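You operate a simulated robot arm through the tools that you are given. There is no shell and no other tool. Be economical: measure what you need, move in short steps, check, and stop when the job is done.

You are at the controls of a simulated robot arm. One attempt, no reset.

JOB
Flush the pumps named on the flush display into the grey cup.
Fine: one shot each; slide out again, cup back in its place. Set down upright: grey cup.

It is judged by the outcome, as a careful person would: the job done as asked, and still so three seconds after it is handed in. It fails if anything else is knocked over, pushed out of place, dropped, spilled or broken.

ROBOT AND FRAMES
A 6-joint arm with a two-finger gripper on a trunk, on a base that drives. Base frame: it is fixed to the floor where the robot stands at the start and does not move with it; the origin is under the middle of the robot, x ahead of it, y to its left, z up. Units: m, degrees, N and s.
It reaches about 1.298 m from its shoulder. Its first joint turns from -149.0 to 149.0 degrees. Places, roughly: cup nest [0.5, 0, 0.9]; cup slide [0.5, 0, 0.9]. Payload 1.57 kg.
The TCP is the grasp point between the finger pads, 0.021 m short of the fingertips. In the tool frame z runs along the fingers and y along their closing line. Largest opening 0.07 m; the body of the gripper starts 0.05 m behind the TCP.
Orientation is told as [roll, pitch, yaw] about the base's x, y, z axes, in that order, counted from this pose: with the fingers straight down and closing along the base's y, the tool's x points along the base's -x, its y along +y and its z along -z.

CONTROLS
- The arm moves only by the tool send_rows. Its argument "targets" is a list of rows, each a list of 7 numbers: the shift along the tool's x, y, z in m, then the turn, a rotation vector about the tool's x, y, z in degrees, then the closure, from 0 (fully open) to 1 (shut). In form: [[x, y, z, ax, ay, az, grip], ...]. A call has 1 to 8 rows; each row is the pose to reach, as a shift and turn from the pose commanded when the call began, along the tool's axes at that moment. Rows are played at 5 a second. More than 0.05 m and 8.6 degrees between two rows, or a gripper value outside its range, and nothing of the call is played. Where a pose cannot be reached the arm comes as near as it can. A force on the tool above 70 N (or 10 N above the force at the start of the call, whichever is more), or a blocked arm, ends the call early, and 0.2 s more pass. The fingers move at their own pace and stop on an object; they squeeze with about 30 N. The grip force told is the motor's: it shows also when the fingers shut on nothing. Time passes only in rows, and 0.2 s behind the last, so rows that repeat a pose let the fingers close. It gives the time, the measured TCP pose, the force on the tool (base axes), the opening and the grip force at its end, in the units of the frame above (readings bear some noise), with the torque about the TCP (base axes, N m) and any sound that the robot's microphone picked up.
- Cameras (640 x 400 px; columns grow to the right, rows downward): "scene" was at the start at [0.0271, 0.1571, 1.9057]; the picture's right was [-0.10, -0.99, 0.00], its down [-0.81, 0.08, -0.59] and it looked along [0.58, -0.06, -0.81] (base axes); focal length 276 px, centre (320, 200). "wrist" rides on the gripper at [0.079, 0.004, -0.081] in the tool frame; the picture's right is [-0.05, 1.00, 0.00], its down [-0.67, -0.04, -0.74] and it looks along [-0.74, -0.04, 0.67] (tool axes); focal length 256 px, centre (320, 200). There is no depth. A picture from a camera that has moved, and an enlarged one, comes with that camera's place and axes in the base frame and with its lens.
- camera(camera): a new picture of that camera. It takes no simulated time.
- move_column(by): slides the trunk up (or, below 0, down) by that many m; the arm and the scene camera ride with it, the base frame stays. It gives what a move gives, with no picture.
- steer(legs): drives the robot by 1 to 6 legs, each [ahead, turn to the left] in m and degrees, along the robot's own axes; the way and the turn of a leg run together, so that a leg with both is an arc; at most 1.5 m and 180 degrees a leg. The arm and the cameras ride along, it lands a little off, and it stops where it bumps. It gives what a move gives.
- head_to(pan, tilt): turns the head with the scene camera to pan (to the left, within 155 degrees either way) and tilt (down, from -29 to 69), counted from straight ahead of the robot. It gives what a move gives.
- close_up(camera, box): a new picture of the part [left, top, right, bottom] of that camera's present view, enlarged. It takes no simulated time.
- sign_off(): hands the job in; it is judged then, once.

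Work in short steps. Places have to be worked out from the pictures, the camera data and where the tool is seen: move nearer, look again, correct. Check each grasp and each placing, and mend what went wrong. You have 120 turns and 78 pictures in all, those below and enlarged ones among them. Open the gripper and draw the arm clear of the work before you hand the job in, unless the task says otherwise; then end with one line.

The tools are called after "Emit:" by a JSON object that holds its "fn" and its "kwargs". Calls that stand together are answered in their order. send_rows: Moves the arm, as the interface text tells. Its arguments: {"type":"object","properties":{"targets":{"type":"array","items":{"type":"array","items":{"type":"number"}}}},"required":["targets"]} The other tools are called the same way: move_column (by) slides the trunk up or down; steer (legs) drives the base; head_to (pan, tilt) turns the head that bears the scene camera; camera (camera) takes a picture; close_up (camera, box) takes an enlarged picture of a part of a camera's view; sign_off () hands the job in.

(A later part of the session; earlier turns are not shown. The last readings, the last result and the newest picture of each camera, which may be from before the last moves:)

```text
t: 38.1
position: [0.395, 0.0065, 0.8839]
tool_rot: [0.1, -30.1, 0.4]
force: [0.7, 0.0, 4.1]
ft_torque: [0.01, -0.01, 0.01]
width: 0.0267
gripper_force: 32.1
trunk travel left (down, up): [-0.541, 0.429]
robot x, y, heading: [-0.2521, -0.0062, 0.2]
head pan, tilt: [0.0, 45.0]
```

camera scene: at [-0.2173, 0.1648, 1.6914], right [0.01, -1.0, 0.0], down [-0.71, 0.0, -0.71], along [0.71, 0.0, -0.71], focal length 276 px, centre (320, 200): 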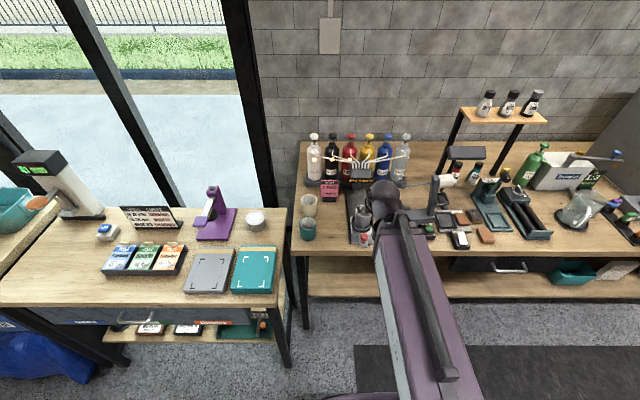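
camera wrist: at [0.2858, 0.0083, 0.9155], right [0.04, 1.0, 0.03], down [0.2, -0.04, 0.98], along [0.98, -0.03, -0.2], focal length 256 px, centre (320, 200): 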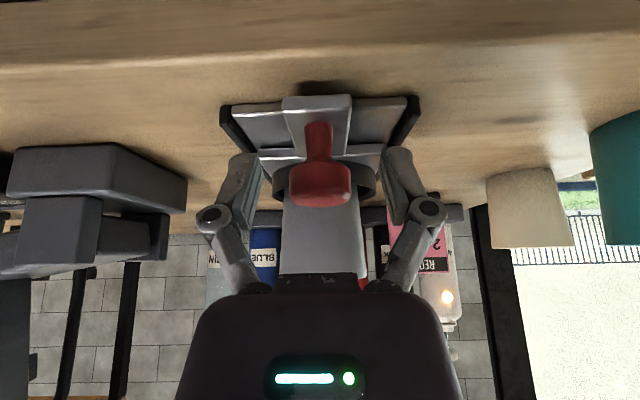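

Knob gripped (26.7 mm). Pushing the slide 5 cm gently, watching the force.

Emit:
{"fn": "send_rows", "kwargs": {"targets": [[-0.0087, 0, 0.005, 0, 0, 0, 0.9], [-0.0173, 0, 0.01, 0, 0, 0, 0.9], [-0.026, 0, 0.015, 0, 0, 0, 0.9], [-0.0346, 0, 0.02, 0, 0, 0, 0.9], [-0.0433, 0, 0.025, 0, 0, 0, 0.9]]}}

Emit:
{"fn": "camera", "kwargs": {"camera": "wrist"}}

```text
t: 39.3
position: [0.4459, 0.0061, 0.8848]
tool_rot: [0.1, -30.3, 0.4]
force: [1.2, -11.3, 4.3]
ft_torque: [-0.07, 0.38, -0.05]
width: 0.027
gripper_force: 32.3
trunk travel left (down, up): [-0.541, 0.429]
robot x, y, heading: [-0.2531, -0.0062, 0.6]
head pan, tilt: [0.0, 45.0]
```

```text
38 pictures are left
camera wrist: at [0.3358, 0.0085, 0.9156], right [0.04, 1.0, 0.03], down [0.2, -0.03, 0.98], along [0.98, -0.03, -0.2], focal length 256 px, centre (320, 200)
```

wrist: 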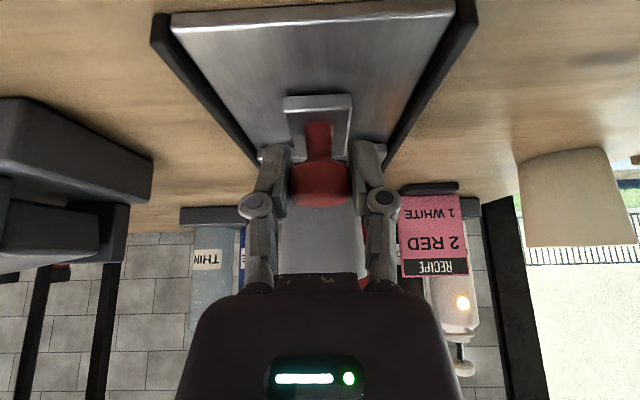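

It slides; the side force shows the rail veers ≈−0.03 in y per x, so I'll follow that line for another 5 cm.

Emit:
{"fn": "send_rows", "kwargs": {"targets": [[-0.0087, -0.002, 0.005, 0, 0, 0, 0.9], [-0.0173, -0.0024, 0.01, 0, 0, 0, 0.9], [-0.026, -0.0027, 0.015, 0, 0, 0, 0.9], [-0.0346, -0.003, 0.02, 0, 0, 0, 0.9], [-0.0433, -0.0033, 0.025, 0, 0, 0, 0.9]]}}

Emit:
{"fn": "camera", "kwargs": {"camera": "wrist"}}

Emit:
{"fn": "close_up", "kwargs": {"camera": "scene", "box": [290, 100, 450, 220]}}

```text
t: 40.5
position: [0.4943, 0.0068, 0.8845]
tool_rot: [0.2, -30.3, 0.5]
force: [0.5, 15.5, 3.4]
ft_torque: [0.19, 0.82, 0.01]
width: 0.0271
gripper_force: 31.8
trunk travel left (down, up): [-0.541, 0.429]
robot x, y, heading: [-0.2518, -0.0035, 0.6]
head pan, tilt: [0.0, 45.0]
```

```text
37 pictures are left
camera wrist: at [0.3858, 0.0084, 0.9156], right [0.04, 1.0, 0.03], down [0.2, -0.04, 0.98], along [0.98, -0.03, -0.2], focal length 256 px, centre (320, 200)
```

wrist: 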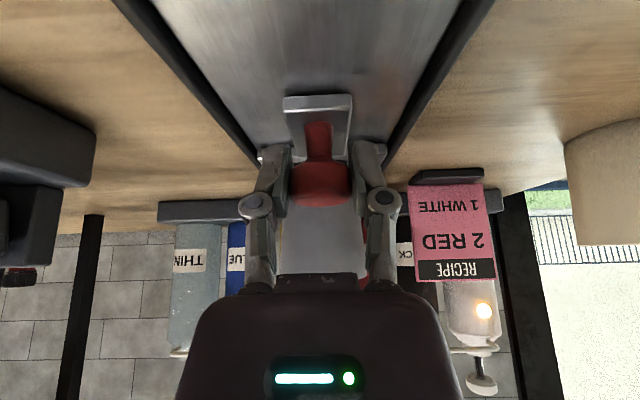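

```text
3.33 times, centred on (370, 160) of scene
camera zoom: at [-0.2174, 0.1664, 1.5273], right [0.01, -1.0, 0.0], down [-0.71, -0.01, -0.71], along [0.71, 0.0, -0.71], focal length 919 px, centre (153, 333)
```

zoom: 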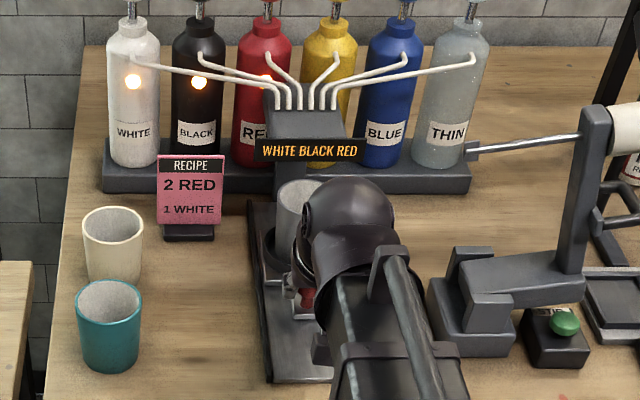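

The slide moves on with the cup under the manifold's edge; the side force has reversed, so I overcorrected. I'll take back 2 mm in y and push until the stop.

Emit:
{"fn": "send_rows", "kwargs": {"targets": [[-0.0052, 0.0019, 0.003, 0, 0, 0, 0.9], [-0.0104, 0.0019, 0.006, 0, 0, 0, 0.9], [-0.0156, 0.0019, 0.009, 0, 0, 0, 0.9], [-0.0208, 0.0019, 0.012, 0, 0, 0, 0.9], [-0.026, 0.0019, 0.015, 0, 0, 0, 0.9], [-0.0312, 0.0019, 0.018, 0, 0, 0, 0.9]]}}

Emit:
{"fn": "close_up", "kwargs": {"camera": "scene", "box": [290, 100, 450, 220]}}

```text
t: 41.9
position: [0.5318, 0.0069, 0.8852]
tool_rot: [0.1, -30.2, 0.3]
force: [0.1, 2.8, 2.6]
ft_torque: [-0.08, 0.06, 0.01]
width: 0.0268
gripper_force: 32.2
trunk travel left (down, up): [-0.541, 0.429]
robot x, y, heading: [-0.2543, -0.0038, 0.5]
head pan, tilt: [0.0, 45.0]
```

```text
3.33 times, centred on (370, 160) of scene
camera zoom: at [-0.2173, 0.1652, 1.5274], right [0.01, -1.0, 0.0], down [-0.71, 0.0, -0.71], along [0.71, 0.0, -0.71], focal length 919 px, centre (153, 333)
```

zoom: 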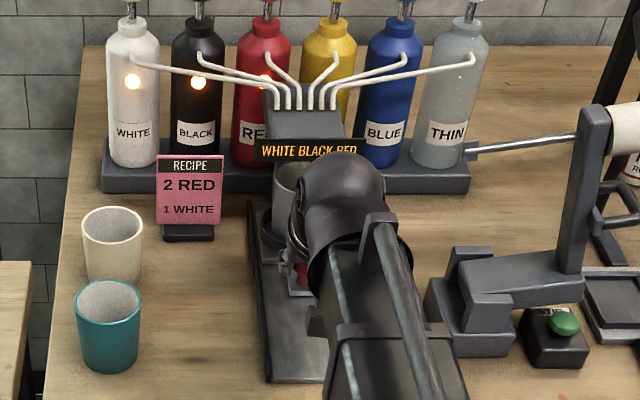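

Side force is fine and the wrist is still clear of the display. Pushing on.

Emit:
{"fn": "send_rows", "kwargs": {"targets": [[-0.0052, 0, 0.003, 0, 0, 0, 0.9], [-0.0104, 0, 0.006, 0, 0, 0, 0.9], [-0.0156, 0, 0.009, 0, 0, 0, 0.9], [-0.0208, 0, 0.012, 0, 0, 0, 0.9], [-0.026, 0, 0.015, 0, 0, 0, 0.9]]}}

Emit:
{"fn": "camera", "kwargs": {"camera": "wrist"}}

```text
t: 43.1
position: [0.5608, 0.006, 0.8869]
tool_rot: [0.2, -30.2, 0.4]
force: [-18.2, 9.8, 0.9]
ft_torque: [0.09, -0.03, 0.05]
width: 0.0271
gripper_force: 28.9
trunk travel left (down, up): [-0.541, 0.429]
robot x, y, heading: [-0.2573, -0.0082, 0.3]
head pan, tilt: [0.0, 45.0]
```

```text
34 pictures are left
camera wrist: at [0.4507, 0.0087, 0.9164], right [0.04, 1.0, 0.03], down [0.2, -0.04, 0.98], along [0.98, -0.03, -0.2], focal length 256 px, centre (320, 200)
```

wrist: 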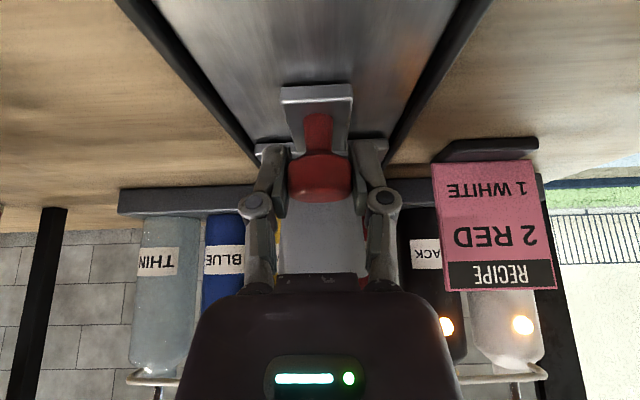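

An 18 N resistance in x suggests the end stop. A few mm more to confirm.

Emit:
{"fn": "send_rows", "kwargs": {"targets": [[-0.0026, 0, 0.0015, 0, 0, 0, 0.9], [-0.0043, 0, 0.0025, 0, 0, 0, 0.9]]}}

```text
t: 43.7
position: [0.5665, 0.0075, 0.8853]
tool_rot: [0.1, -30.4, 0.4]
force: [-9.2, 11.9, 9.6]
ft_torque: [0.12, -0.15, -0.08]
width: 0.0261
gripper_force: 32.4
trunk travel left (down, up): [-0.541, 0.429]
robot x, y, heading: [-0.2493, -0.0101, 0.4]
head pan, tilt: [0.0, 45.0]
```

It moved about 5 mm more without force building up, so it isn't at the stop. Pushing another 1 cm.

Emit:
{"fn": "send_rows", "kwargs": {"targets": [[-0.003, 0.001, 0.0017, 0, 0, 0, 0.9], [-0.006, 0.001, 0.0034, 0, 0, 0, 0.9], [-0.0087, 0.001, 0.005, 0, 0, 0, 0.9]]}}

Emit:
{"fn": "camera", "kwargs": {"camera": "wrist"}}

```text
t: 44.5
position: [0.5769, 0.007, 0.8843]
tool_rot: [0.0, -30.2, 0.4]
force: [2.1, -1.8, 1.7]
ft_torque: [0.01, 0.0, 0.09]
width: 0.0097
gripper_force: 0.8
trunk travel left (down, up): [-0.541, 0.429]
robot x, y, heading: [-0.2509, -0.0053, 0.3]
head pan, tilt: [0.0, 45.0]
```

```text
33 pictures are left
camera wrist: at [0.4675, 0.0096, 0.9152], right [0.04, 1.0, 0.03], down [0.2, -0.03, 0.98], along [0.98, -0.03, -0.2], focal length 256 px, centre (320, 200)
```

wrist: 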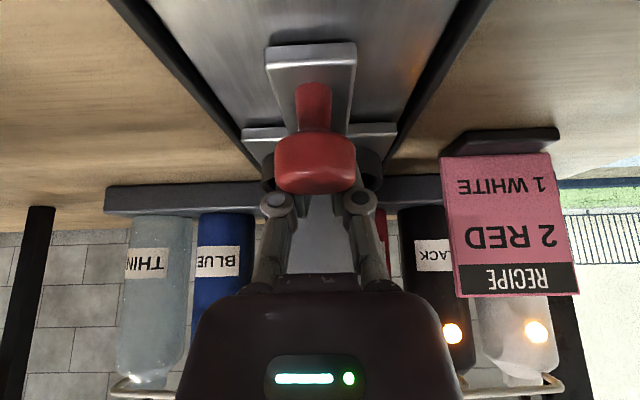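

The stop was at ≈0.56 and my fingers slipped past the knob, which perhaps nudged the slide back a little. I'll open, draw back behind the knob and look.

Emit:
{"fn": "send_rows", "kwargs": {"targets": [[0, 0, 0, 0, 0, 0, 0.2], [0, 0, 0, 0, 0, 0, 0.1], [0, 0, 0, 0, 0, 0, 0.1], [0.0173, 0, -0.01, 0, 0, 0, 0.1], [0.0346, 0, -0.02, 0, 0, 0, 0.1], [0.052, 0, -0.03, 0, 0, 0, 0.1], [0.052, 0, -0.03, 0, 0, 0, 1], [0.052, 0, -0.03, 0, 0, 0, 1]]}}

Emit:
{"fn": "camera", "kwargs": {"camera": "wrist"}}

```text
t: 46.3
position: [0.5149, 0.0082, 0.8839]
tool_rot: [0.2, -30.3, 0.4]
force: [0.2, 0.9, -0.6]
ft_torque: [-0.01, -0.01, 0.02]
width: 0.0
gripper_force: 28.3
trunk travel left (down, up): [-0.541, 0.429]
robot x, y, heading: [-0.2566, -0.0057, 0.7]
head pan, tilt: [0.0, 45.0]
```

```text
32 pictures are left
camera wrist: at [0.4059, 0.0105, 0.9154], right [0.04, 1.0, 0.03], down [0.2, -0.04, 0.98], along [0.98, -0.03, -0.2], focal length 256 px, centre (320, 200)
```

wrist: 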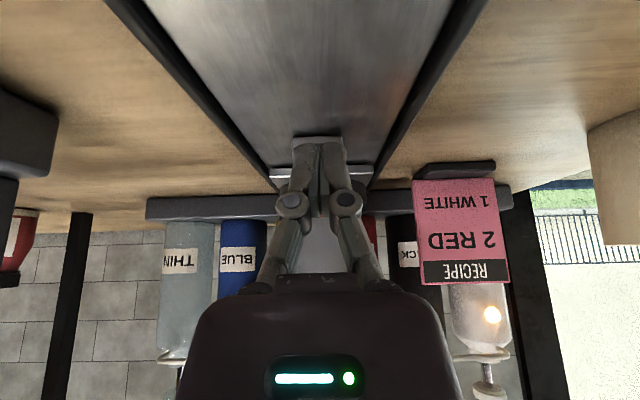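

The closed fingers are behind the knob. Pushing forward against it until it stops firmly.

Emit:
{"fn": "send_rows", "kwargs": {"targets": [[-0.005, -0.001, 0.003, 0, 0, 0, 1], [-0.01, -0.002, 0.006, 0, 0, 0, 1], [-0.0147, -0.002, 0.0085, 0, 0, 0, 1]]}}

Emit:
{"fn": "send_rows", "kwargs": {"targets": [[-0.0026, 0, 0.0015, 0, 0, 0, 1], [-0.0052, 0, 0.003, 0, 0, 0, 1]]}}

```text
t: 47.1
position: [0.5316, 0.0039, 0.8852]
tool_rot: [0.1, -30.1, 0.4]
force: [-7.5, 0.1, -5.0]
ft_torque: [0.02, 0.05, 0.02]
width: 0.0
gripper_force: 28.0
trunk travel left (down, up): [-0.541, 0.429]
robot x, y, heading: [-0.2543, -0.0065, 0.3]
head pan, tilt: [0.0, 45.0]
```

```text
t: 47.7
position: [0.5322, 0.0058, 0.8835]
tool_rot: [0.1, -29.7, 0.4]
force: [-45.0, -1.5, -21.1]
ft_torque: [-0.28, 0.4, -0.09]
width: 0.006
gripper_force: 28.1
trunk travel left (down, up): [-0.541, 0.429]
robot x, y, heading: [-0.2525, -0.0071, 0.0]
head pan, tilt: [0.0, 45.0]
```

Firm stop at 45 N without motion, so the slide is home. Backing off and raising the trunk.

Emit:
{"fn": "send_rows", "kwargs": {"targets": [[0.0173, 0, -0.01, 0, 0, 0, 1], [0.0433, 0, -0.025, 0, 0, 0, 1], [0.078, 0, -0.045, 0, 0, 0, 1], [0.1126, 0, -0.065, 0, 0, 0, 1]]}}

Emit:
{"fn": "move_column", "kwargs": {"by": 0.32}}

Emit:
{"fn": "camera", "kwargs": {"camera": "wrist"}}

Emit:
{"fn": "camera", "kwargs": {"camera": "scene"}}

```text
t: 48.7
position: [0.4082, 0.0051, 0.8858]
tool_rot: [0.1, -30.3, 0.4]
force: [0.2, 0.1, 0.6]
ft_torque: [-0.01, 0.01, 0.02]
width: 0.0002
gripper_force: 28.3
trunk travel left (down, up): [-0.541, 0.429]
robot x, y, heading: [-0.2515, -0.0035, 0.3]
head pan, tilt: [0.0, 45.0]
```

```text
t: 51.9
position: [0.4088, 0.0052, 1.204]
tool_rot: [0.1, -30.2, 0.4]
force: [-0.2, 0.5, 0.5]
ft_torque: [0.02, 0.02, 0.0]
width: 0.0002
gripper_force: 28.9
trunk travel left (down, up): [-0.861, 0.109]
robot x, y, heading: [-0.2524, -0.0029, 0.4]
head pan, tilt: [0.0, 45.0]
```

```text
31 pictures are left
camera wrist: at [0.2997, 0.0067, 1.2354], right [0.04, 1.0, 0.03], down [0.2, -0.04, 0.98], along [0.98, -0.03, -0.2], focal length 256 px, centre (320, 200)
```

wrist: 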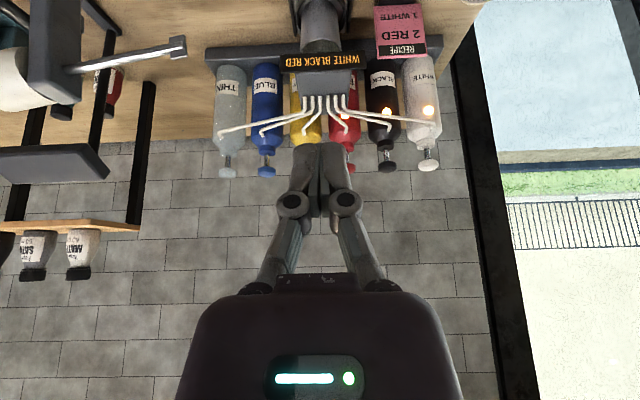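

```text
30 pictures are left
camera scene: at [-0.2172, 0.1649, 1.8474], right [0.01, -1.0, 0.0], down [-0.71, 0.0, -0.71], along [0.71, 0.0, -0.71], focal length 276 px, centre (320, 200)
```

scene: 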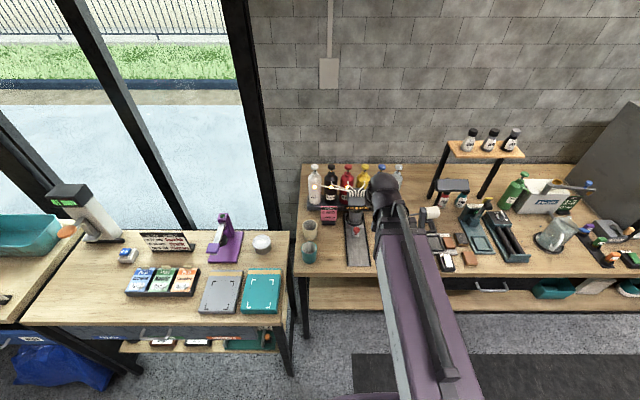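

The cup sits under the outlets. Pump heads triangulate to white (0.760, 0.195), black (0.760, 0.119) and red (0.760, 0.043), tops ≈1.09. I'll bring the fingers vertical again.

Emit:
{"fn": "send_rows", "kwargs": {"targets": [[0, 0, 0, 0, 7.5, 0, 1], [0, 0, 0, 0, 15, 0, 1], [0, 0, 0, 0, 22.5, 0, 1], [0, 0, 0, 0, 30.1, 0, 1], [0, 0, 0, 0, 30.1, 0, 1]]}}

```text
t: 53.0
position: [0.4086, 0.0042, 1.1795]
tool_rot: [0.1, 0.0, 0.4]
force: [-1.3, -0.2, 0.6]
ft_torque: [0.0, 0.01, 0.0]
width: 0.0
gripper_force: 28.4
out of reach, approached as far as the arm can: row 1, 2, 3, 4, 5
trunk travel left (down, up): [-0.861, 0.109]
robot x, y, heading: [-0.253, -0.0051, 0.3]
head pan, tilt: [0.0, 45.0]
```

Moving above the white pump at height, to about (0.75, 0.194).

Emit:
{"fn": "send_rows", "kwargs": {"targets": [[-0.0425, 0.0235, 0, 0, 0, 0, 1], [-0.085, 0.047, 0, 0, 0, 0, 1], [-0.1275, 0.0705, 0, 0, 0, 0, 1], [-0.17, 0.094, 0, 0, 0, 0, 1], [-0.2125, 0.1175, 0, 0, 0, 0, 1], [-0.255, 0.141, 0, 0, 0, 0, 1], [-0.2975, 0.1645, 0, 0, 0, 0, 1], [-0.335, 0.188, 0, 0, 0, 0, 1]]}}

Emit:
{"fn": "camera", "kwargs": {"camera": "wrist"}}

Emit:
{"fn": "close_up", "kwargs": {"camera": "scene", "box": [280, 130, 440, 270]}}

```text
t: 54.9
position: [0.7465, 0.1936, 1.1783]
tool_rot: [0.0, -0.1, 0.4]
force: [0.1, 0.4, 0.6]
ft_torque: [-0.02, -0.02, 0.01]
width: 0.0
gripper_force: 28.2
out of reach, approached as far as the arm can: row 3
trunk travel left (down, up): [-0.861, 0.109]
robot x, y, heading: [-0.253, -0.005, 0.2]
head pan, tilt: [0.0, 45.0]
```

```text
29 pictures are left
camera wrist: at [0.6674, 0.1956, 1.2603], right [0.05, 1.0, 0.0], down [0.67, -0.03, 0.75], along [0.75, -0.03, -0.67], focal length 256 px, centre (320, 200)
```

wrist: 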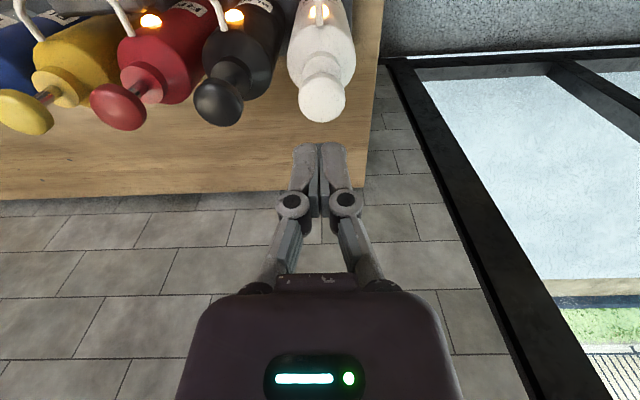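

```text
2.86 times, centred on (360, 200) of scene
camera zoom: at [-0.216, 0.1656, 1.8473], right [0.01, -1.0, 0.0], down [-0.71, 0.0, -0.71], along [0.71, 0.0, -0.71], focal length 788 px, centre (206, 200)
```

zoom: 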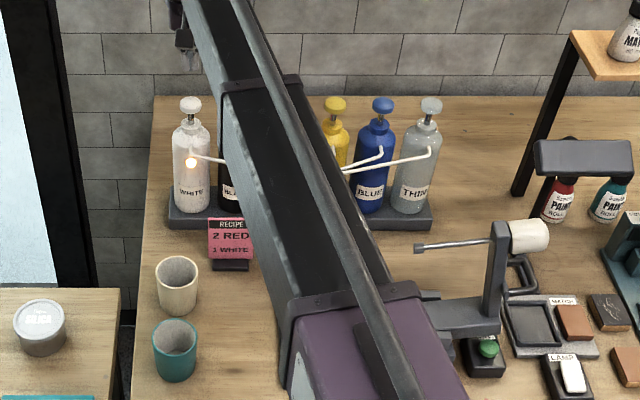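

The white head is at ≈(0.757, 0.193). Shifting 11 mm forward and lowering to just above it.

Emit:
{"fn": "send_rows", "kwargs": {"targets": [[-0.011, 0, 0, 0, 0, 0, 1], [-0.011, 0, 0, 0, 0, 0, 1]]}}

Emit:
{"fn": "move_column", "kwargs": {"by": -0.05}}

Emit:
{"fn": "camera", "kwargs": {"camera": "wrist"}}

```text
t: 55.5
position: [0.7556, 0.1933, 1.1791]
tool_rot: [0.0, -0.1, 0.4]
force: [-0.4, 0.4, 0.9]
ft_torque: [0.01, -0.02, 0.0]
width: 0.0
gripper_force: 29.4
trunk travel left (down, up): [-0.861, 0.109]
robot x, y, heading: [-0.2536, -0.0086, 0.3]
head pan, tilt: [0.0, 45.0]
```

```text
t: 56.4
position: [0.7561, 0.1935, 1.1291]
tool_rot: [0.0, -0.1, 0.4]
force: [-0.1, 0.2, -0.2]
ft_torque: [0.04, 0.0, -0.01]
width: 0.0
gripper_force: 28.1
trunk travel left (down, up): [-0.811, 0.159]
robot x, y, heading: [-0.2506, -0.0079, 0.3]
head pan, tilt: [0.0, 45.0]
```

```text
27 pictures are left
camera wrist: at [0.677, 0.1954, 1.211], right [0.05, 1.0, 0.0], down [0.66, -0.03, 0.75], along [0.75, -0.03, -0.67], focal length 256 px, centre (320, 200)
```

wrist: 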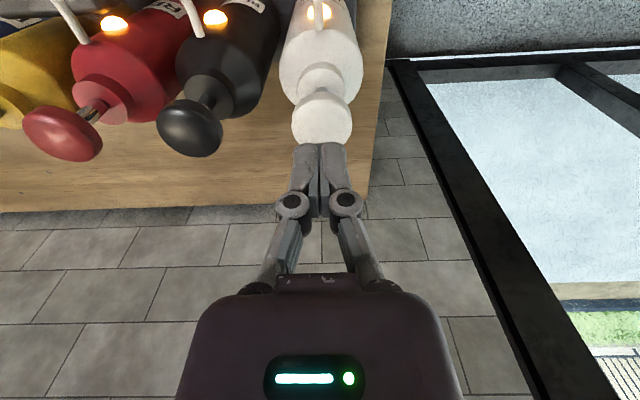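

Aligned within ~2 mm. Lowering to find contact.

Emit:
{"fn": "move_column", "kwargs": {"by": -0.018}}

Emit:
{"fn": "move_column", "kwargs": {"by": -0.01}}

```text
t: 57.0
position: [0.7553, 0.1927, 1.1109]
tool_rot: [0.1, 0.0, 0.4]
force: [-0.2, 0.0, 0.7]
ft_torque: [0.01, 0.0, 0.0]
width: 0.0001
gripper_force: 29.1
trunk travel left (down, up): [-0.793, 0.177]
robot x, y, heading: [-0.2501, -0.0071, 0.3]
head pan, tilt: [0.0, 45.0]
```

```text
t: 57.6
position: [0.7572, 0.1941, 1.1024]
tool_rot: [0.2, -0.3, 0.4]
force: [1.5, -0.1, 4.8]
ft_torque: [0.01, -0.03, -0.05]
width: 0.006
gripper_force: 28.0
trunk travel left (down, up): [-0.783, 0.187]
robot x, y, heading: [-0.2525, -0.0045, 0.3]
head pan, tilt: [0.0, 45.0]
```

Contact at 4.8 N. Pressing down further.

Emit:
{"fn": "move_column", "kwargs": {"by": -0.01}}

Emit:
{"fn": "camera", "kwargs": {"camera": "wrist"}}

```text
t: 58.2
position: [0.7555, 0.1937, 1.0931]
tool_rot: [0.0, -0.3, 0.4]
force: [13.7, 3.3, 31.0]
ft_torque: [0.05, -0.23, -0.01]
width: 0.0058
gripper_force: 28.8
trunk travel left (down, up): [-0.773, 0.197]
robot x, y, heading: [-0.2486, -0.007, 0.4]
head pan, tilt: [0.0, 45.0]
```

```text
26 pictures are left
camera wrist: at [0.6762, 0.1953, 1.1749], right [0.05, 1.0, 0.0], down [0.66, -0.03, 0.75], along [0.75, -0.03, -0.66], focal length 256 px, centre (320, 200)
```

wrist: 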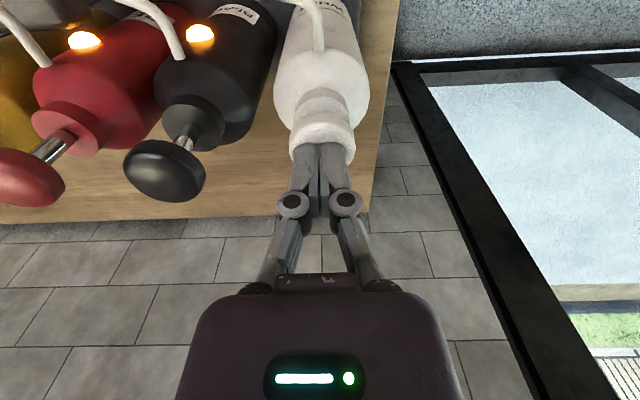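

The white lamp has gone out, so the shot is done. Lifting off and moving over to black (76 mm to the right).

Emit:
{"fn": "move_column", "kwargs": {"by": 0.055}}

Emit:
{"fn": "send_rows", "kwargs": {"targets": [[-0.0005, -0.04, 0, 0, 0, 0, 1], [-0.001, -0.0755, 0, 0, 0, 0, 1], [-0.001, -0.0755, 0, 0, 0, 0, 1]]}}

Emit:
{"fn": "camera", "kwargs": {"camera": "wrist"}}

```text
t: 59.1
position: [0.7563, 0.1936, 1.147]
tool_rot: [0.1, -0.1, 0.4]
force: [-0.2, -0.7, 0.7]
ft_torque: [0.02, 0.0, -0.04]
width: 0.0
gripper_force: 28.2
trunk travel left (down, up): [-0.828, 0.142]
robot x, y, heading: [-0.2545, -0.0076, 0.6]
head pan, tilt: [0.0, 45.0]
```

```text
t: 59.9
position: [0.7581, 0.1201, 1.1457]
tool_rot: [0.2, 0.0, 0.5]
force: [-0.8, 0.2, -0.3]
ft_torque: [0.02, -0.02, -0.04]
width: 0.0001
gripper_force: 28.5
trunk travel left (down, up): [-0.828, 0.142]
robot x, y, heading: [-0.2523, -0.0067, 0.5]
head pan, tilt: [0.0, 45.0]
```

```text
25 pictures are left
camera wrist: at [0.6795, 0.1212, 1.2278], right [0.05, 1.0, 0.0], down [0.66, -0.03, 0.75], along [0.75, -0.03, -0.67], focal length 256 px, centre (320, 200)
```

wrist: 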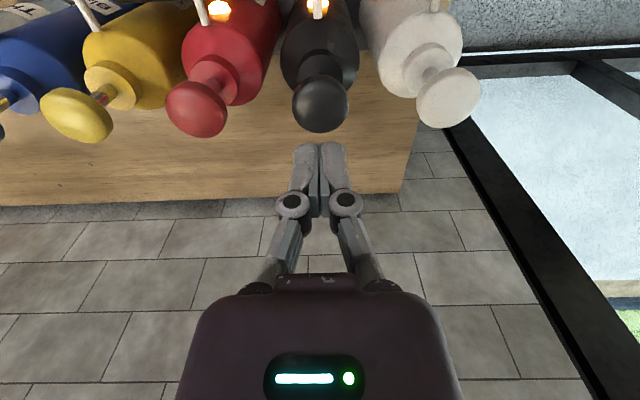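

The black head is directly ahead of the tip and aligned. Lowering near, then the same stroke as before.

Emit:
{"fn": "move_column", "kwargs": {"by": -0.036}}

Emit:
{"fn": "move_column", "kwargs": {"by": -0.018}}

Emit:
{"fn": "camera", "kwargs": {"camera": "wrist"}}

```text
t: 60.7
position: [0.7583, 0.1191, 1.1105]
tool_rot: [0.0, -0.1, 0.4]
force: [0.6, -0.6, 0.4]
ft_torque: [0.01, 0.03, 0.0]
width: 0.0
gripper_force: 28.2
trunk travel left (down, up): [-0.792, 0.178]
robot x, y, heading: [-0.2525, -0.0043, 0.5]
head pan, tilt: [0.0, 45.0]
```

```text
t: 61.4
position: [0.758, 0.1186, 1.0952]
tool_rot: [0.1, -0.3, 0.4]
force: [9.7, 0.7, 24.7]
ft_torque: [0.02, -0.13, 0.03]
width: 0.006
gripper_force: 28.3
trunk travel left (down, up): [-0.774, 0.196]
robot x, y, heading: [-0.2483, -0.0082, 0.2]
head pan, tilt: [0.0, 45.0]
```

```text
24 pictures are left
camera wrist: at [0.6786, 0.1212, 1.1755], right [0.05, 1.0, 0.0], down [0.66, -0.03, 0.75], along [0.75, -0.03, -0.66], focal length 256 px, centre (320, 200)
```

wrist: 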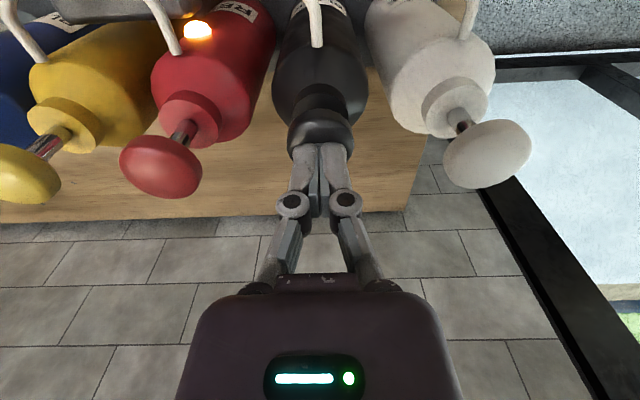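

The black lamp is out too. Lifting off and moving to red.

Emit:
{"fn": "move_column", "kwargs": {"by": 0.053}}

Emit:
{"fn": "send_rows", "kwargs": {"targets": [[-0.0005, -0.04, 0, 0, 0, 0, 1], [-0.001, -0.0755, 0, 0, 0, 0, 1], [-0.001, -0.0755, 0, 0, 0, 0, 1]]}}

Emit:
{"fn": "camera", "kwargs": {"camera": "wrist"}}

```text
t: 62.3
position: [0.7581, 0.1189, 1.1453]
tool_rot: [0.1, -0.2, 0.5]
force: [-0.2, 0.6, 0.2]
ft_torque: [0.01, 0.04, -0.02]
width: 0.0002
gripper_force: 28.8
trunk travel left (down, up): [-0.827, 0.143]
robot x, y, heading: [-0.2475, -0.0076, 0.3]
head pan, tilt: [0.0, 45.0]
```

```text
t: 63.1
position: [0.7575, 0.0424, 1.1446]
tool_rot: [0.1, 0.0, 0.5]
force: [-0.1, 0.4, -0.4]
ft_torque: [0.02, 0.03, 0.0]
width: 0.0
gripper_force: 28.8
trunk travel left (down, up): [-0.827, 0.143]
robot x, y, heading: [-0.2491, -0.0058, 0.3]
head pan, tilt: [0.0, 45.0]
```

```text
23 pictures are left
camera wrist: at [0.6782, 0.0451, 1.2269], right [0.05, 1.0, 0.0], down [0.66, -0.03, 0.75], along [0.75, -0.03, -0.67], focal length 256 px, centre (320, 200)
```

wrist: 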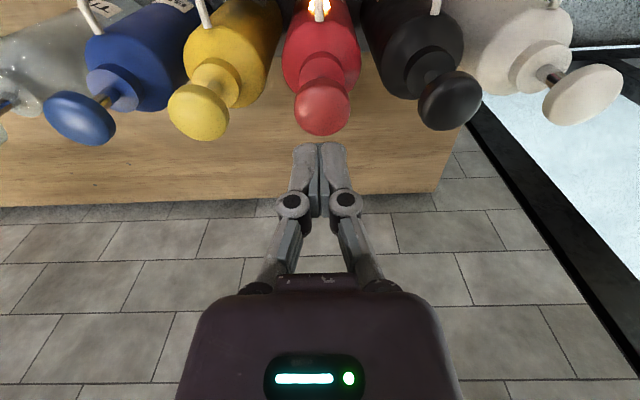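

Aligned over red. Same stroke.

Emit:
{"fn": "move_column", "kwargs": {"by": -0.035}}

Emit:
{"fn": "move_column", "kwargs": {"by": -0.018}}

Emit:
{"fn": "camera", "kwargs": {"camera": "wrist"}}

```text
t: 63.9
position: [0.7577, 0.0422, 1.1092]
tool_rot: [0.1, -0.1, 0.4]
force: [0.1, 0.3, 0.4]
ft_torque: [0.0, 0.02, 0.03]
width: 0.0001
gripper_force: 28.6
trunk travel left (down, up): [-0.792, 0.178]
robot x, y, heading: [-0.252, -0.005, 0.1]
head pan, tilt: [0.0, 45.0]
```

```text
t: 64.6
position: [0.7561, 0.043, 1.0946]
tool_rot: [0.1, -0.2, 0.4]
force: [9.9, 0.0, 26.6]
ft_torque: [-0.02, -0.12, 0.0]
width: 0.006
gripper_force: 28.4
trunk travel left (down, up): [-0.774, 0.196]
robot x, y, heading: [-0.2473, -0.0065, 0.4]
head pan, tilt: [0.0, 45.0]
```

```text
22 pictures are left
camera wrist: at [0.6775, 0.0449, 1.1755], right [0.05, 1.0, 0.0], down [0.66, -0.03, 0.75], along [0.75, -0.03, -0.66], focal length 256 px, centre (320, 200)
```

wrist: 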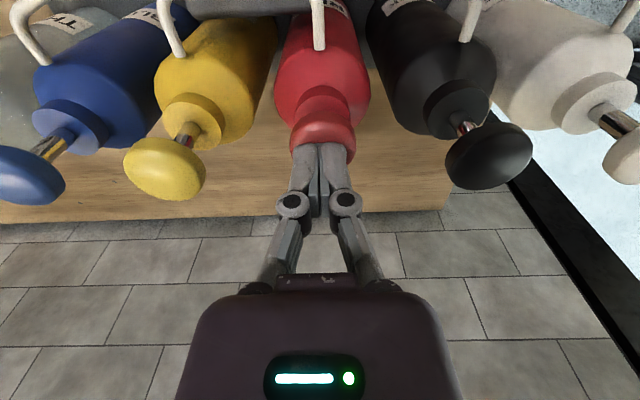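

All three lamps are out. Lifting well clear and retreating to x≈0.42, then reading the display.

Emit:
{"fn": "move_column", "kwargs": {"by": 0.09}}

Emit:
{"fn": "send_rows", "kwargs": {"targets": [[0.0425, -0.0045, 0, 0, 0, 0, 1], [0.085, -0.009, 0, 0, 0, 0, 1], [0.1275, -0.0135, 0, 0, 0, 0, 1], [0.17, -0.018, 0, 0, 0, 0, 1], [0.2125, -0.0225, 0, 0, 0, 0, 0.6], [0.255, -0.027, 0, 0, 0, 0, 0.4], [0.2975, -0.0315, 0, 0, 0, 0, 0.2], [0.335, -0.035, 0, 0, 0, 0, 0.2]]}}

Emit:
{"fn": "send_rows", "kwargs": {"targets": [[0, 0, 0, 0, -7.5, 0, 0.2], [0, 0, 0, 0, -15, 0, 0.2], [0, 0, 0, 0, -22.5, 0, 0.2], [0, 0, 0, 0, -30, 0, 0.2], [0, 0, 0, 0, -30, 0, 0.2]]}}

Emit:
{"fn": "camera", "kwargs": {"camera": "wrist"}}

```text
t: 65.8
position: [0.7574, 0.042, 1.1818]
tool_rot: [0.1, -0.1, 0.3]
force: [-0.4, 0.5, -0.5]
ft_torque: [0.06, -0.01, 0.06]
width: 0.0001
gripper_force: 28.3
trunk travel left (down, up): [-0.864, 0.106]
robot x, y, heading: [-0.2511, -0.006, 0.3]
head pan, tilt: [0.0, 45.0]
```

```text
t: 67.6
position: [0.4186, 0.0056, 1.1831]
tool_rot: [0.1, -0.3, 0.4]
force: [-0.6, -0.3, 0.3]
ft_torque: [0.01, 0.02, -0.02]
width: 0.0558
gripper_force: 0.0
trunk travel left (down, up): [-0.864, 0.106]
robot x, y, heading: [-0.2531, -0.0059, 0.4]
head pan, tilt: [0.0, 45.0]
```

```text
t: 68.8
position: [0.4239, 0.0051, 1.2075]
tool_rot: [0.1, -30.1, 0.4]
force: [0.3, 0.5, 0.8]
ft_torque: [-0.02, -0.01, -0.02]
width: 0.0561
gripper_force: 0.0
out of reach, approached as far as the arm can: row 2, 3, 4, 5
trunk travel left (down, up): [-0.864, 0.106]
robot x, y, heading: [-0.2499, -0.0061, 0.2]
head pan, tilt: [0.0, 45.0]
```

```text
21 pictures are left
camera wrist: at [0.3145, 0.0068, 1.2384], right [0.04, 1.0, 0.03], down [0.2, -0.04, 0.98], along [0.98, -0.03, -0.2], focal length 256 px, centre (320, 200)
```

wrist: 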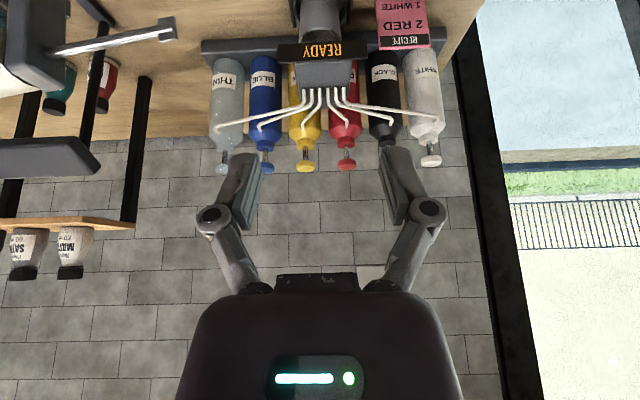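

The display now shows READY. Lowering in front of the knob, fingers open.

Emit:
{"fn": "move_column", "kwargs": {"by": -0.322}}

Emit:
{"fn": "camera", "kwargs": {"camera": "wrist"}}

```text
t: 72.0
position: [0.424, 0.0052, 0.8852]
tool_rot: [0.1, -30.2, 0.4]
force: [0.7, -0.6, -0.2]
ft_torque: [0.0, -0.01, 0.0]
width: 0.056
gripper_force: 0.0
trunk travel left (down, up): [-0.542, 0.428]
robot x, y, heading: [-0.2503, -0.0041, 0.3]
head pan, tilt: [0.0, 45.0]
```

```text
20 pictures are left
camera wrist: at [0.3142, 0.0068, 0.9165], right [0.04, 1.0, 0.03], down [0.2, -0.04, 0.98], along [0.98, -0.03, -0.2], focal length 256 px, centre (320, 200)
```

wrist: 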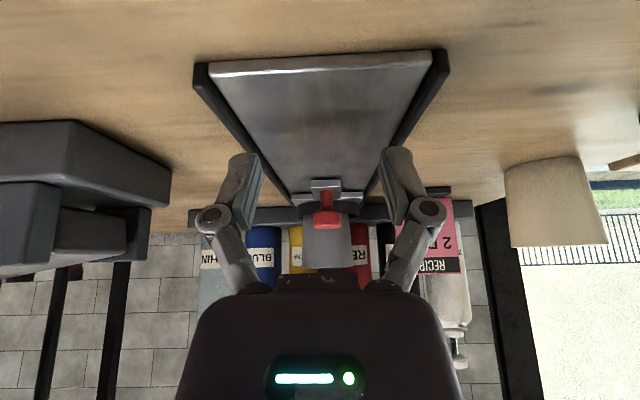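

The knob is at ≈(0.557, 0.005, 0.884). Advancing with open fingers around it, then closing.

Emit:
{"fn": "send_rows", "kwargs": {"targets": [[-0.03, 0, 0.0173, 0, 0, 0, 0.2], [-0.06, 0, 0.0346, 0, 0, 0, 0.2], [-0.09, 0, 0.052, 0, 0, 0, 0.2], [-0.114, 0, 0.0658, 0, 0, 0, 0.2], [-0.114, 0, 0.0658, 0, 0, 0, 0.5], [-0.114, 0, 0.0658, 0, 0, 0, 0.9], [-0.114, 0, 0.0658, 0, 0, 0, 0.9], [-0.114, 0, 0.0658, 0, 0, 0, 0.9]]}}

Emit:
{"fn": "camera", "kwargs": {"camera": "wrist"}}

```text
t: 73.8
position: [0.5544, 0.0064, 0.8854]
tool_rot: [0.1, -30.1, 0.4]
force: [-0.8, 17.8, 7.1]
ft_torque: [0.28, -0.02, 0.1]
width: 0.0267
gripper_force: 31.7
trunk travel left (down, up): [-0.542, 0.428]
robot x, y, heading: [-0.2529, -0.0089, 0.2]
head pan, tilt: [0.0, 45.0]
```

```text
19 pictures are left
camera wrist: at [0.4451, 0.0085, 0.9169], right [0.04, 1.0, 0.03], down [0.2, -0.04, 0.98], along [0.98, -0.03, -0.2], focal length 256 px, centre (320, 200)
```

wrist: 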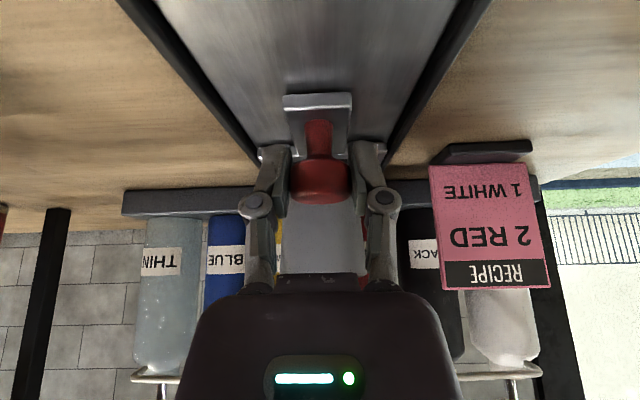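

Gripped (26.7 mm) with a small side load. Pulling the slide out smoothly with a 2 mm y correction.

Emit:
{"fn": "send_rows", "kwargs": {"targets": [[0.0052, 0.002, -0.003, 0, 0, 0, 0.9], [0.0121, 0.002, -0.007, 0, 0, 0, 0.9], [0.019, 0.002, -0.011, 0, 0, 0, 0.9], [0.026, 0.002, -0.015, 0, 0, 0, 0.9], [0.0329, 0.002, -0.019, 0, 0, 0, 0.9], [0.0398, 0.002, -0.023, 0, 0, 0, 0.9], [0.0468, 0.002, -0.027, 0, 0, 0, 0.9], [0.052, 0.002, -0.03, 0, 0, 0, 0.9]]}}

Emit:
{"fn": "send_rows", "kwargs": {"targets": [[0.0052, 0, -0.003, 0, 0, 0, 0.9], [0.0121, 0, -0.007, 0, 0, 0, 0.9], [0.019, 0, -0.011, 0, 0, 0, 0.9], [0.026, 0, -0.015, 0, 0, 0, 0.9], [0.0329, 0, -0.019, 0, 0, 0, 0.9], [0.0398, 0, -0.023, 0, 0, 0, 0.9], [0.0468, 0, -0.027, 0, 0, 0, 0.9], [0.052, 0, -0.03, 0, 0, 0, 0.9]]}}

```text
t: 75.6
position: [0.4946, 0.0069, 0.8849]
tool_rot: [0.1, -30.2, 0.5]
force: [-0.4, -11.5, 5.9]
ft_torque: [-0.09, 0.29, -0.03]
width: 0.027
gripper_force: 31.9
trunk travel left (down, up): [-0.542, 0.428]
robot x, y, heading: [-0.2511, -0.0052, 0.3]
head pan, tilt: [0.0, 45.0]
```

```text
t: 77.4
position: [0.4342, 0.0061, 0.8854]
tool_rot: [0.1, -30.1, 0.3]
force: [-0.5, -2.3, 4.3]
ft_torque: [-0.06, -0.68, -0.06]
width: 0.0269
gripper_force: 31.3
trunk travel left (down, up): [-0.542, 0.428]
robot x, y, heading: [-0.2509, -0.0048, 0.3]
head pan, tilt: [0.0, 45.0]
```

About 4 cm remain. Pulling to x≈0.394.

Emit:
{"fn": "send_rows", "kwargs": {"targets": [[0.0052, 0, -0.003, 0, 0, 0, 0.9], [0.0121, 0, -0.007, 0, 0, 0, 0.9], [0.019, 0, -0.011, 0, 0, 0, 0.9], [0.026, 0, -0.015, 0, 0, 0, 0.9], [0.0312, 0, -0.018, 0, 0, 0, 0.9], [0.0346, 0, -0.02, 0, 0, 0, 0.9], [0.0346, 0, -0.02, 0, 0, 0, 0.9]]}}

Emit:
{"fn": "camera", "kwargs": {"camera": "wrist"}}

```text
t: 79.0
position: [0.3948, 0.0071, 0.8869]
tool_rot: [0.0, -30.1, 0.3]
force: [2.8, -8.4, 8.0]
ft_torque: [-0.03, 0.42, -0.02]
width: 0.027
gripper_force: 32.2
trunk travel left (down, up): [-0.542, 0.428]
robot x, y, heading: [-0.2521, -0.0028, 0.3]
head pan, tilt: [0.0, 45.0]
```

```text
18 pictures are left
camera wrist: at [0.2851, 0.0083, 0.9168], right [0.04, 1.0, 0.03], down [0.2, -0.04, 0.98], along [0.98, -0.03, -0.2], focal length 256 px, centre (320, 200)
```

wrist: 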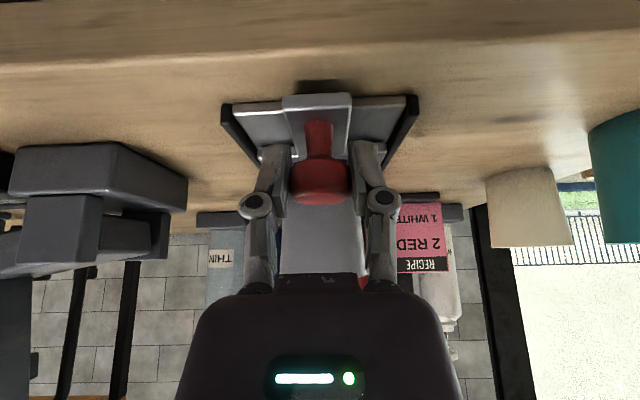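

Nearly at the starting position. A few mm more pull to feel the out stop.

Emit:
{"fn": "send_rows", "kwargs": {"targets": [[0.0017, 0, -0.001, 0, 0, 0, 0.9], [0.0035, 0, -0.002, 0, 0, 0, 0.9], [0.0035, 0, -0.002, 0, 0, 0, 0.9]]}}

```text
t: 79.8
position: [0.3925, 0.0066, 0.885]
tool_rot: [0.1, -30.1, 0.5]
force: [22.3, -10.3, 8.8]
ft_torque: [-0.06, -0.19, 0.04]
width: 0.0276
gripper_force: 31.9
trunk travel left (down, up): [-0.542, 0.428]
robot x, y, heading: [-0.2542, -0.0045, 0.5]
head pan, tilt: [0.0, 45.0]
```

22 N: the out stop is reached. Releasing, raising and going vertical again.

Emit:
{"fn": "send_rows", "kwargs": {"targets": [[0, 0, 0, 0, 0, 0, 0.4], [0, 0, 0, 0, 0, 0, 0], [0, 0, 0, 0, 0, 0, 0], [0, 0, 0, 0, 0, 0, 0]]}}

Emit:
{"fn": "move_column", "kwargs": {"by": 0.16}}

Emit:
{"fn": "send_rows", "kwargs": {"targets": [[0, 0, 0, 0, 7.5, 0, 0], [0, 0, 0, 0, 15, 0, 0], [0, 0, 0, 0, 22.5, 0, 0], [0, 0, 0, 0, 30.1, 0, 0], [0, 0, 0, 0, 30.1, 0, 0]]}}

Emit:
{"fn": "camera", "kwargs": {"camera": "wrist"}}

```text
t: 80.8
position: [0.3903, 0.0081, 0.8849]
tool_rot: [0.1, -30.1, 0.5]
force: [1.2, -0.4, 0.5]
ft_torque: [-0.04, -0.01, -0.01]
width: 0.0699
gripper_force: 0.1
trunk travel left (down, up): [-0.542, 0.428]
robot x, y, heading: [-0.2525, -0.0081, 0.5]
head pan, tilt: [0.0, 45.0]
```

```text
t: 82.6
position: [0.3914, 0.0066, 1.0448]
tool_rot: [0.2, -30.0, 0.4]
force: [0.3, 0.7, 0.1]
ft_torque: [0.02, 0.04, -0.02]
width: 0.0699
gripper_force: 0.0
trunk travel left (down, up): [-0.702, 0.268]
robot x, y, heading: [-0.2528, -0.0066, 0.8]
head pan, tilt: [0.0, 45.0]
```

```text
t: 83.8
position: [0.3889, 0.0059, 1.0206]
tool_rot: [0.1, 0.1, 0.4]
force: [0.2, 0.2, 0.1]
ft_torque: [0.01, 0.02, -0.02]
width: 0.07
gripper_force: 0.0
out of reach, approached as far as the arm can: row 1, 2, 3, 4, 5
trunk travel left (down, up): [-0.702, 0.268]
robot x, y, heading: [-0.2544, -0.0056, 0.5]
head pan, tilt: [0.0, 45.0]
```

```text
17 pictures are left
camera wrist: at [0.311, 0.0081, 1.1024], right [0.05, 1.0, 0.0], down [0.67, -0.03, 0.74], along [0.74, -0.03, -0.67], focal length 256 px, centre (320, 200)
```

wrist: 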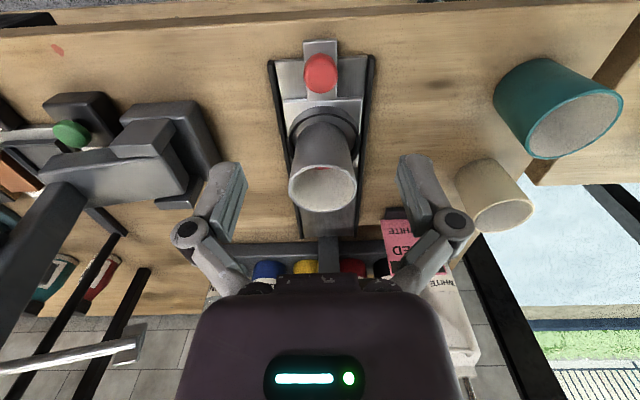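

The cup is upright at ≈(0.469, 0.004) with some paint visible inside. Moving above it.

Emit:
{"fn": "send_rows", "kwargs": {"targets": [[-0.03, -0.001, 0, 0, 0, 0, 0], [-0.06, -0.002, 0, 0, 0, 0, 0], [-0.079, -0.002, 0, 0, 0, 0, 0], [-0.079, -0.002, 0, 0, 0, 0, 0]]}}

Emit:
{"fn": "move_column", "kwargs": {"by": -0.06}}

Emit:
{"fn": "camera", "kwargs": {"camera": "wrist"}}

```text
t: 84.8
position: [0.4694, 0.0027, 1.0211]
tool_rot: [0.0, -0.1, 0.5]
force: [-0.2, 0.1, -0.1]
ft_torque: [0.03, -0.01, 0.01]
width: 0.0701
gripper_force: 0.0
trunk travel left (down, up): [-0.702, 0.268]
robot x, y, heading: [-0.2542, -0.0026, -0.0]
head pan, tilt: [0.0, 45.0]
```

```text
t: 85.8
position: [0.4704, 0.0038, 0.9615]
tool_rot: [0.2, 0.0, 0.5]
force: [0.6, 0.3, -0.1]
ft_torque: [0.01, 0.01, 0.03]
width: 0.0699
gripper_force: 0.1
trunk travel left (down, up): [-0.642, 0.328]
robot x, y, heading: [-0.2537, -0.006, 0.4]
head pan, tilt: [0.0, 45.0]
```

```text
16 pictures are left
camera wrist: at [0.3909, 0.0056, 1.0422], right [0.05, 1.0, 0.0], down [0.67, -0.03, 0.74], along [0.74, -0.03, -0.67], focal length 256 px, centre (320, 200)
```

wrist: 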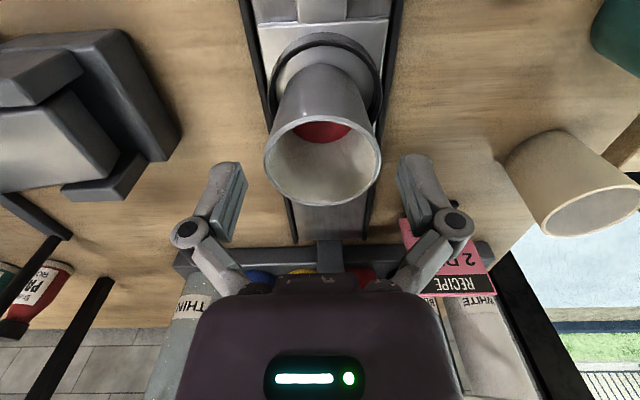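

Centred, with paint in the cup. Lowering to the earlier grip height and closing.

Emit:
{"fn": "move_column", "kwargs": {"by": -0.057}}

Emit:
{"fn": "send_rows", "kwargs": {"targets": [[0, 0, 0, 0, 0, 0, 0.3], [0, 0, 0, 0, 0, 0, 0.6], [0, 0, 0, 0, 0, 0, 0.8], [0, 0, 0, 0, 0, 0, 0.8]]}}

Emit:
{"fn": "move_column", "kwargs": {"by": 0.045}}

Emit:
{"fn": "camera", "kwargs": {"camera": "wrist"}}

```text
t: 86.8
position: [0.4699, 0.0025, 0.9036]
tool_rot: [0.1, 0.0, 0.4]
force: [0.0, -0.1, 0.2]
ft_torque: [0.02, -0.03, -0.02]
width: 0.0698
gripper_force: 0.0
trunk travel left (down, up): [-0.585, 0.385]
robot x, y, heading: [-0.2539, -0.0067, 0.1]
head pan, tilt: [0.0, 45.0]
```

```text
t: 87.8
position: [0.4685, 0.0039, 0.9044]
tool_rot: [0.1, -0.1, 0.3]
force: [0.7, -0.2, 8.1]
ft_torque: [-0.02, -0.01, 0.0]
width: 0.0573
gripper_force: 29.9
trunk travel left (down, up): [-0.585, 0.385]
robot x, y, heading: [-0.2516, -0.0091, 0.3]
head pan, tilt: [0.0, 45.0]
```

```text
t: 88.7
position: [0.4707, 0.0033, 0.9482]
tool_rot: [0.1, 0.0, 0.5]
force: [0.3, -0.1, -0.1]
ft_torque: [0.0, 0.01, -0.03]
width: 0.057
gripper_force: 30.2
trunk travel left (down, up): [-0.63, 0.34]
robot x, y, heading: [-0.25, -0.0027, 0.1]
head pan, tilt: [0.0, 45.0]
```

```text
15 pictures are left
camera wrist: at [0.3911, 0.0057, 1.0301], right [0.05, 1.0, 0.0], down [0.67, -0.03, 0.74], along [0.74, -0.03, -0.67], focal length 256 px, centre (320, 200)
```

wrist: 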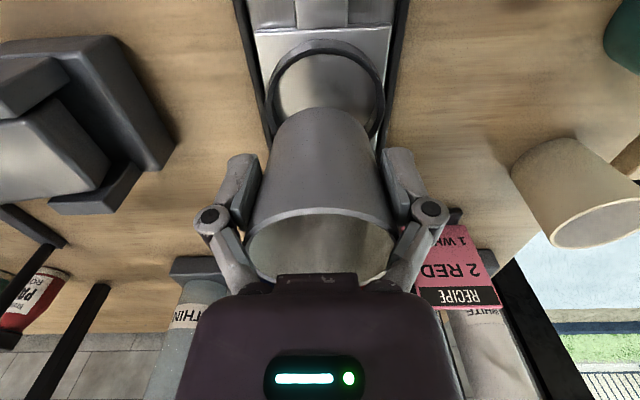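

Held at 57 mm. Carrying it back to its original place (dx +0.017, dy +0.115), smoothly.

Emit:
{"fn": "send_rows", "kwargs": {"targets": [[-0.002, 0.01, 0, 0, 0, 0, 0.8], [-0.005, 0.03, 0, 0, 0, 0, 0.8], [-0.008, 0.05, 0, 0, 0, 0, 0.8], [-0.011, 0.07, 0, 0, 0, 0, 0.8], [-0.014, 0.09, 0, 0, 0, 0, 0.8], [-0.017, 0.106, 0, 0, 0, 0, 0.8], [-0.018, 0.1148, 0, 0, 0, 0, 0.8], [-0.018, 0.1148, 0, 0, 0, 0, 0.8]]}}

Emit:
{"fn": "move_column", "kwargs": {"by": -0.05}}

Emit:
{"fn": "camera", "kwargs": {"camera": "wrist"}}

```text
t: 90.5
position: [0.4884, 0.1187, 0.9486]
tool_rot: [0.1, 0.0, 0.3]
force: [0.1, 0.1, -0.3]
ft_torque: [0.0, 0.02, -0.02]
width: 0.0569
gripper_force: 29.8
trunk travel left (down, up): [-0.63, 0.34]
robot x, y, heading: [-0.252, -0.0042, 0.3]
head pan, tilt: [0.0, 45.0]
```

```text
t: 91.4
position: [0.4872, 0.1188, 0.899]
tool_rot: [0.1, 0.0, 0.3]
force: [0.4, -0.1, 0.1]
ft_torque: [-0.01, -0.02, 0.0]
width: 0.0567
gripper_force: 29.7
trunk travel left (down, up): [-0.58, 0.39]
robot x, y, heading: [-0.2533, -0.0063, 0.5]
head pan, tilt: [0.0, 45.0]
```

```text
14 pictures are left
camera wrist: at [0.4085, 0.121, 0.9802], right [0.05, 1.0, 0.0], down [0.67, -0.03, 0.74], along [0.74, -0.03, -0.67], focal length 256 px, centre (320, 200)
```

wrist: 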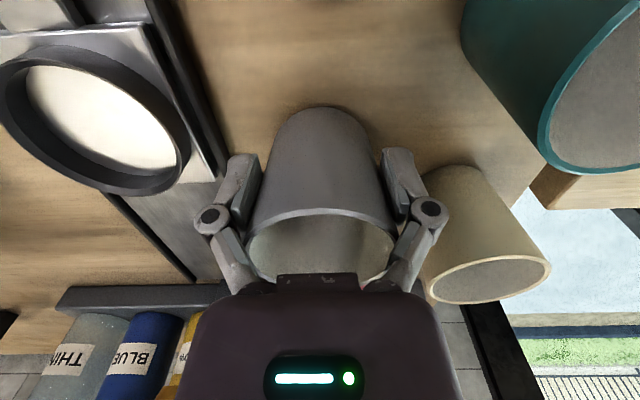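

At the home location about 11 mm above the bench. Lowering until light contact.

Emit:
{"fn": "move_column", "kwargs": {"by": -0.009}}

Emit:
{"fn": "move_column", "kwargs": {"by": -0.003}}

```text
t: 92.0
position: [0.4874, 0.1184, 0.8885]
tool_rot: [0.1, 0.0, 0.4]
force: [0.5, -0.5, -1.2]
ft_torque: [0.01, 0.0, 0.01]
width: 0.057
gripper_force: 30.1
trunk travel left (down, up): [-0.571, 0.399]
robot x, y, heading: [-0.2531, -0.0039, 0.5]
head pan, tilt: [0.0, 45.0]
```

```text
t: 92.5
position: [0.4873, 0.119, 0.8882]
tool_rot: [0.0, 0.0, 0.4]
force: [2.5, 1.2, 9.1]
ft_torque: [0.0, -0.14, 0.01]
width: 0.057
gripper_force: 29.9
trunk travel left (down, up): [-0.568, 0.402]
robot x, y, heading: [-0.2523, -0.0066, 0.5]
head pan, tilt: [0.0, 45.0]
```

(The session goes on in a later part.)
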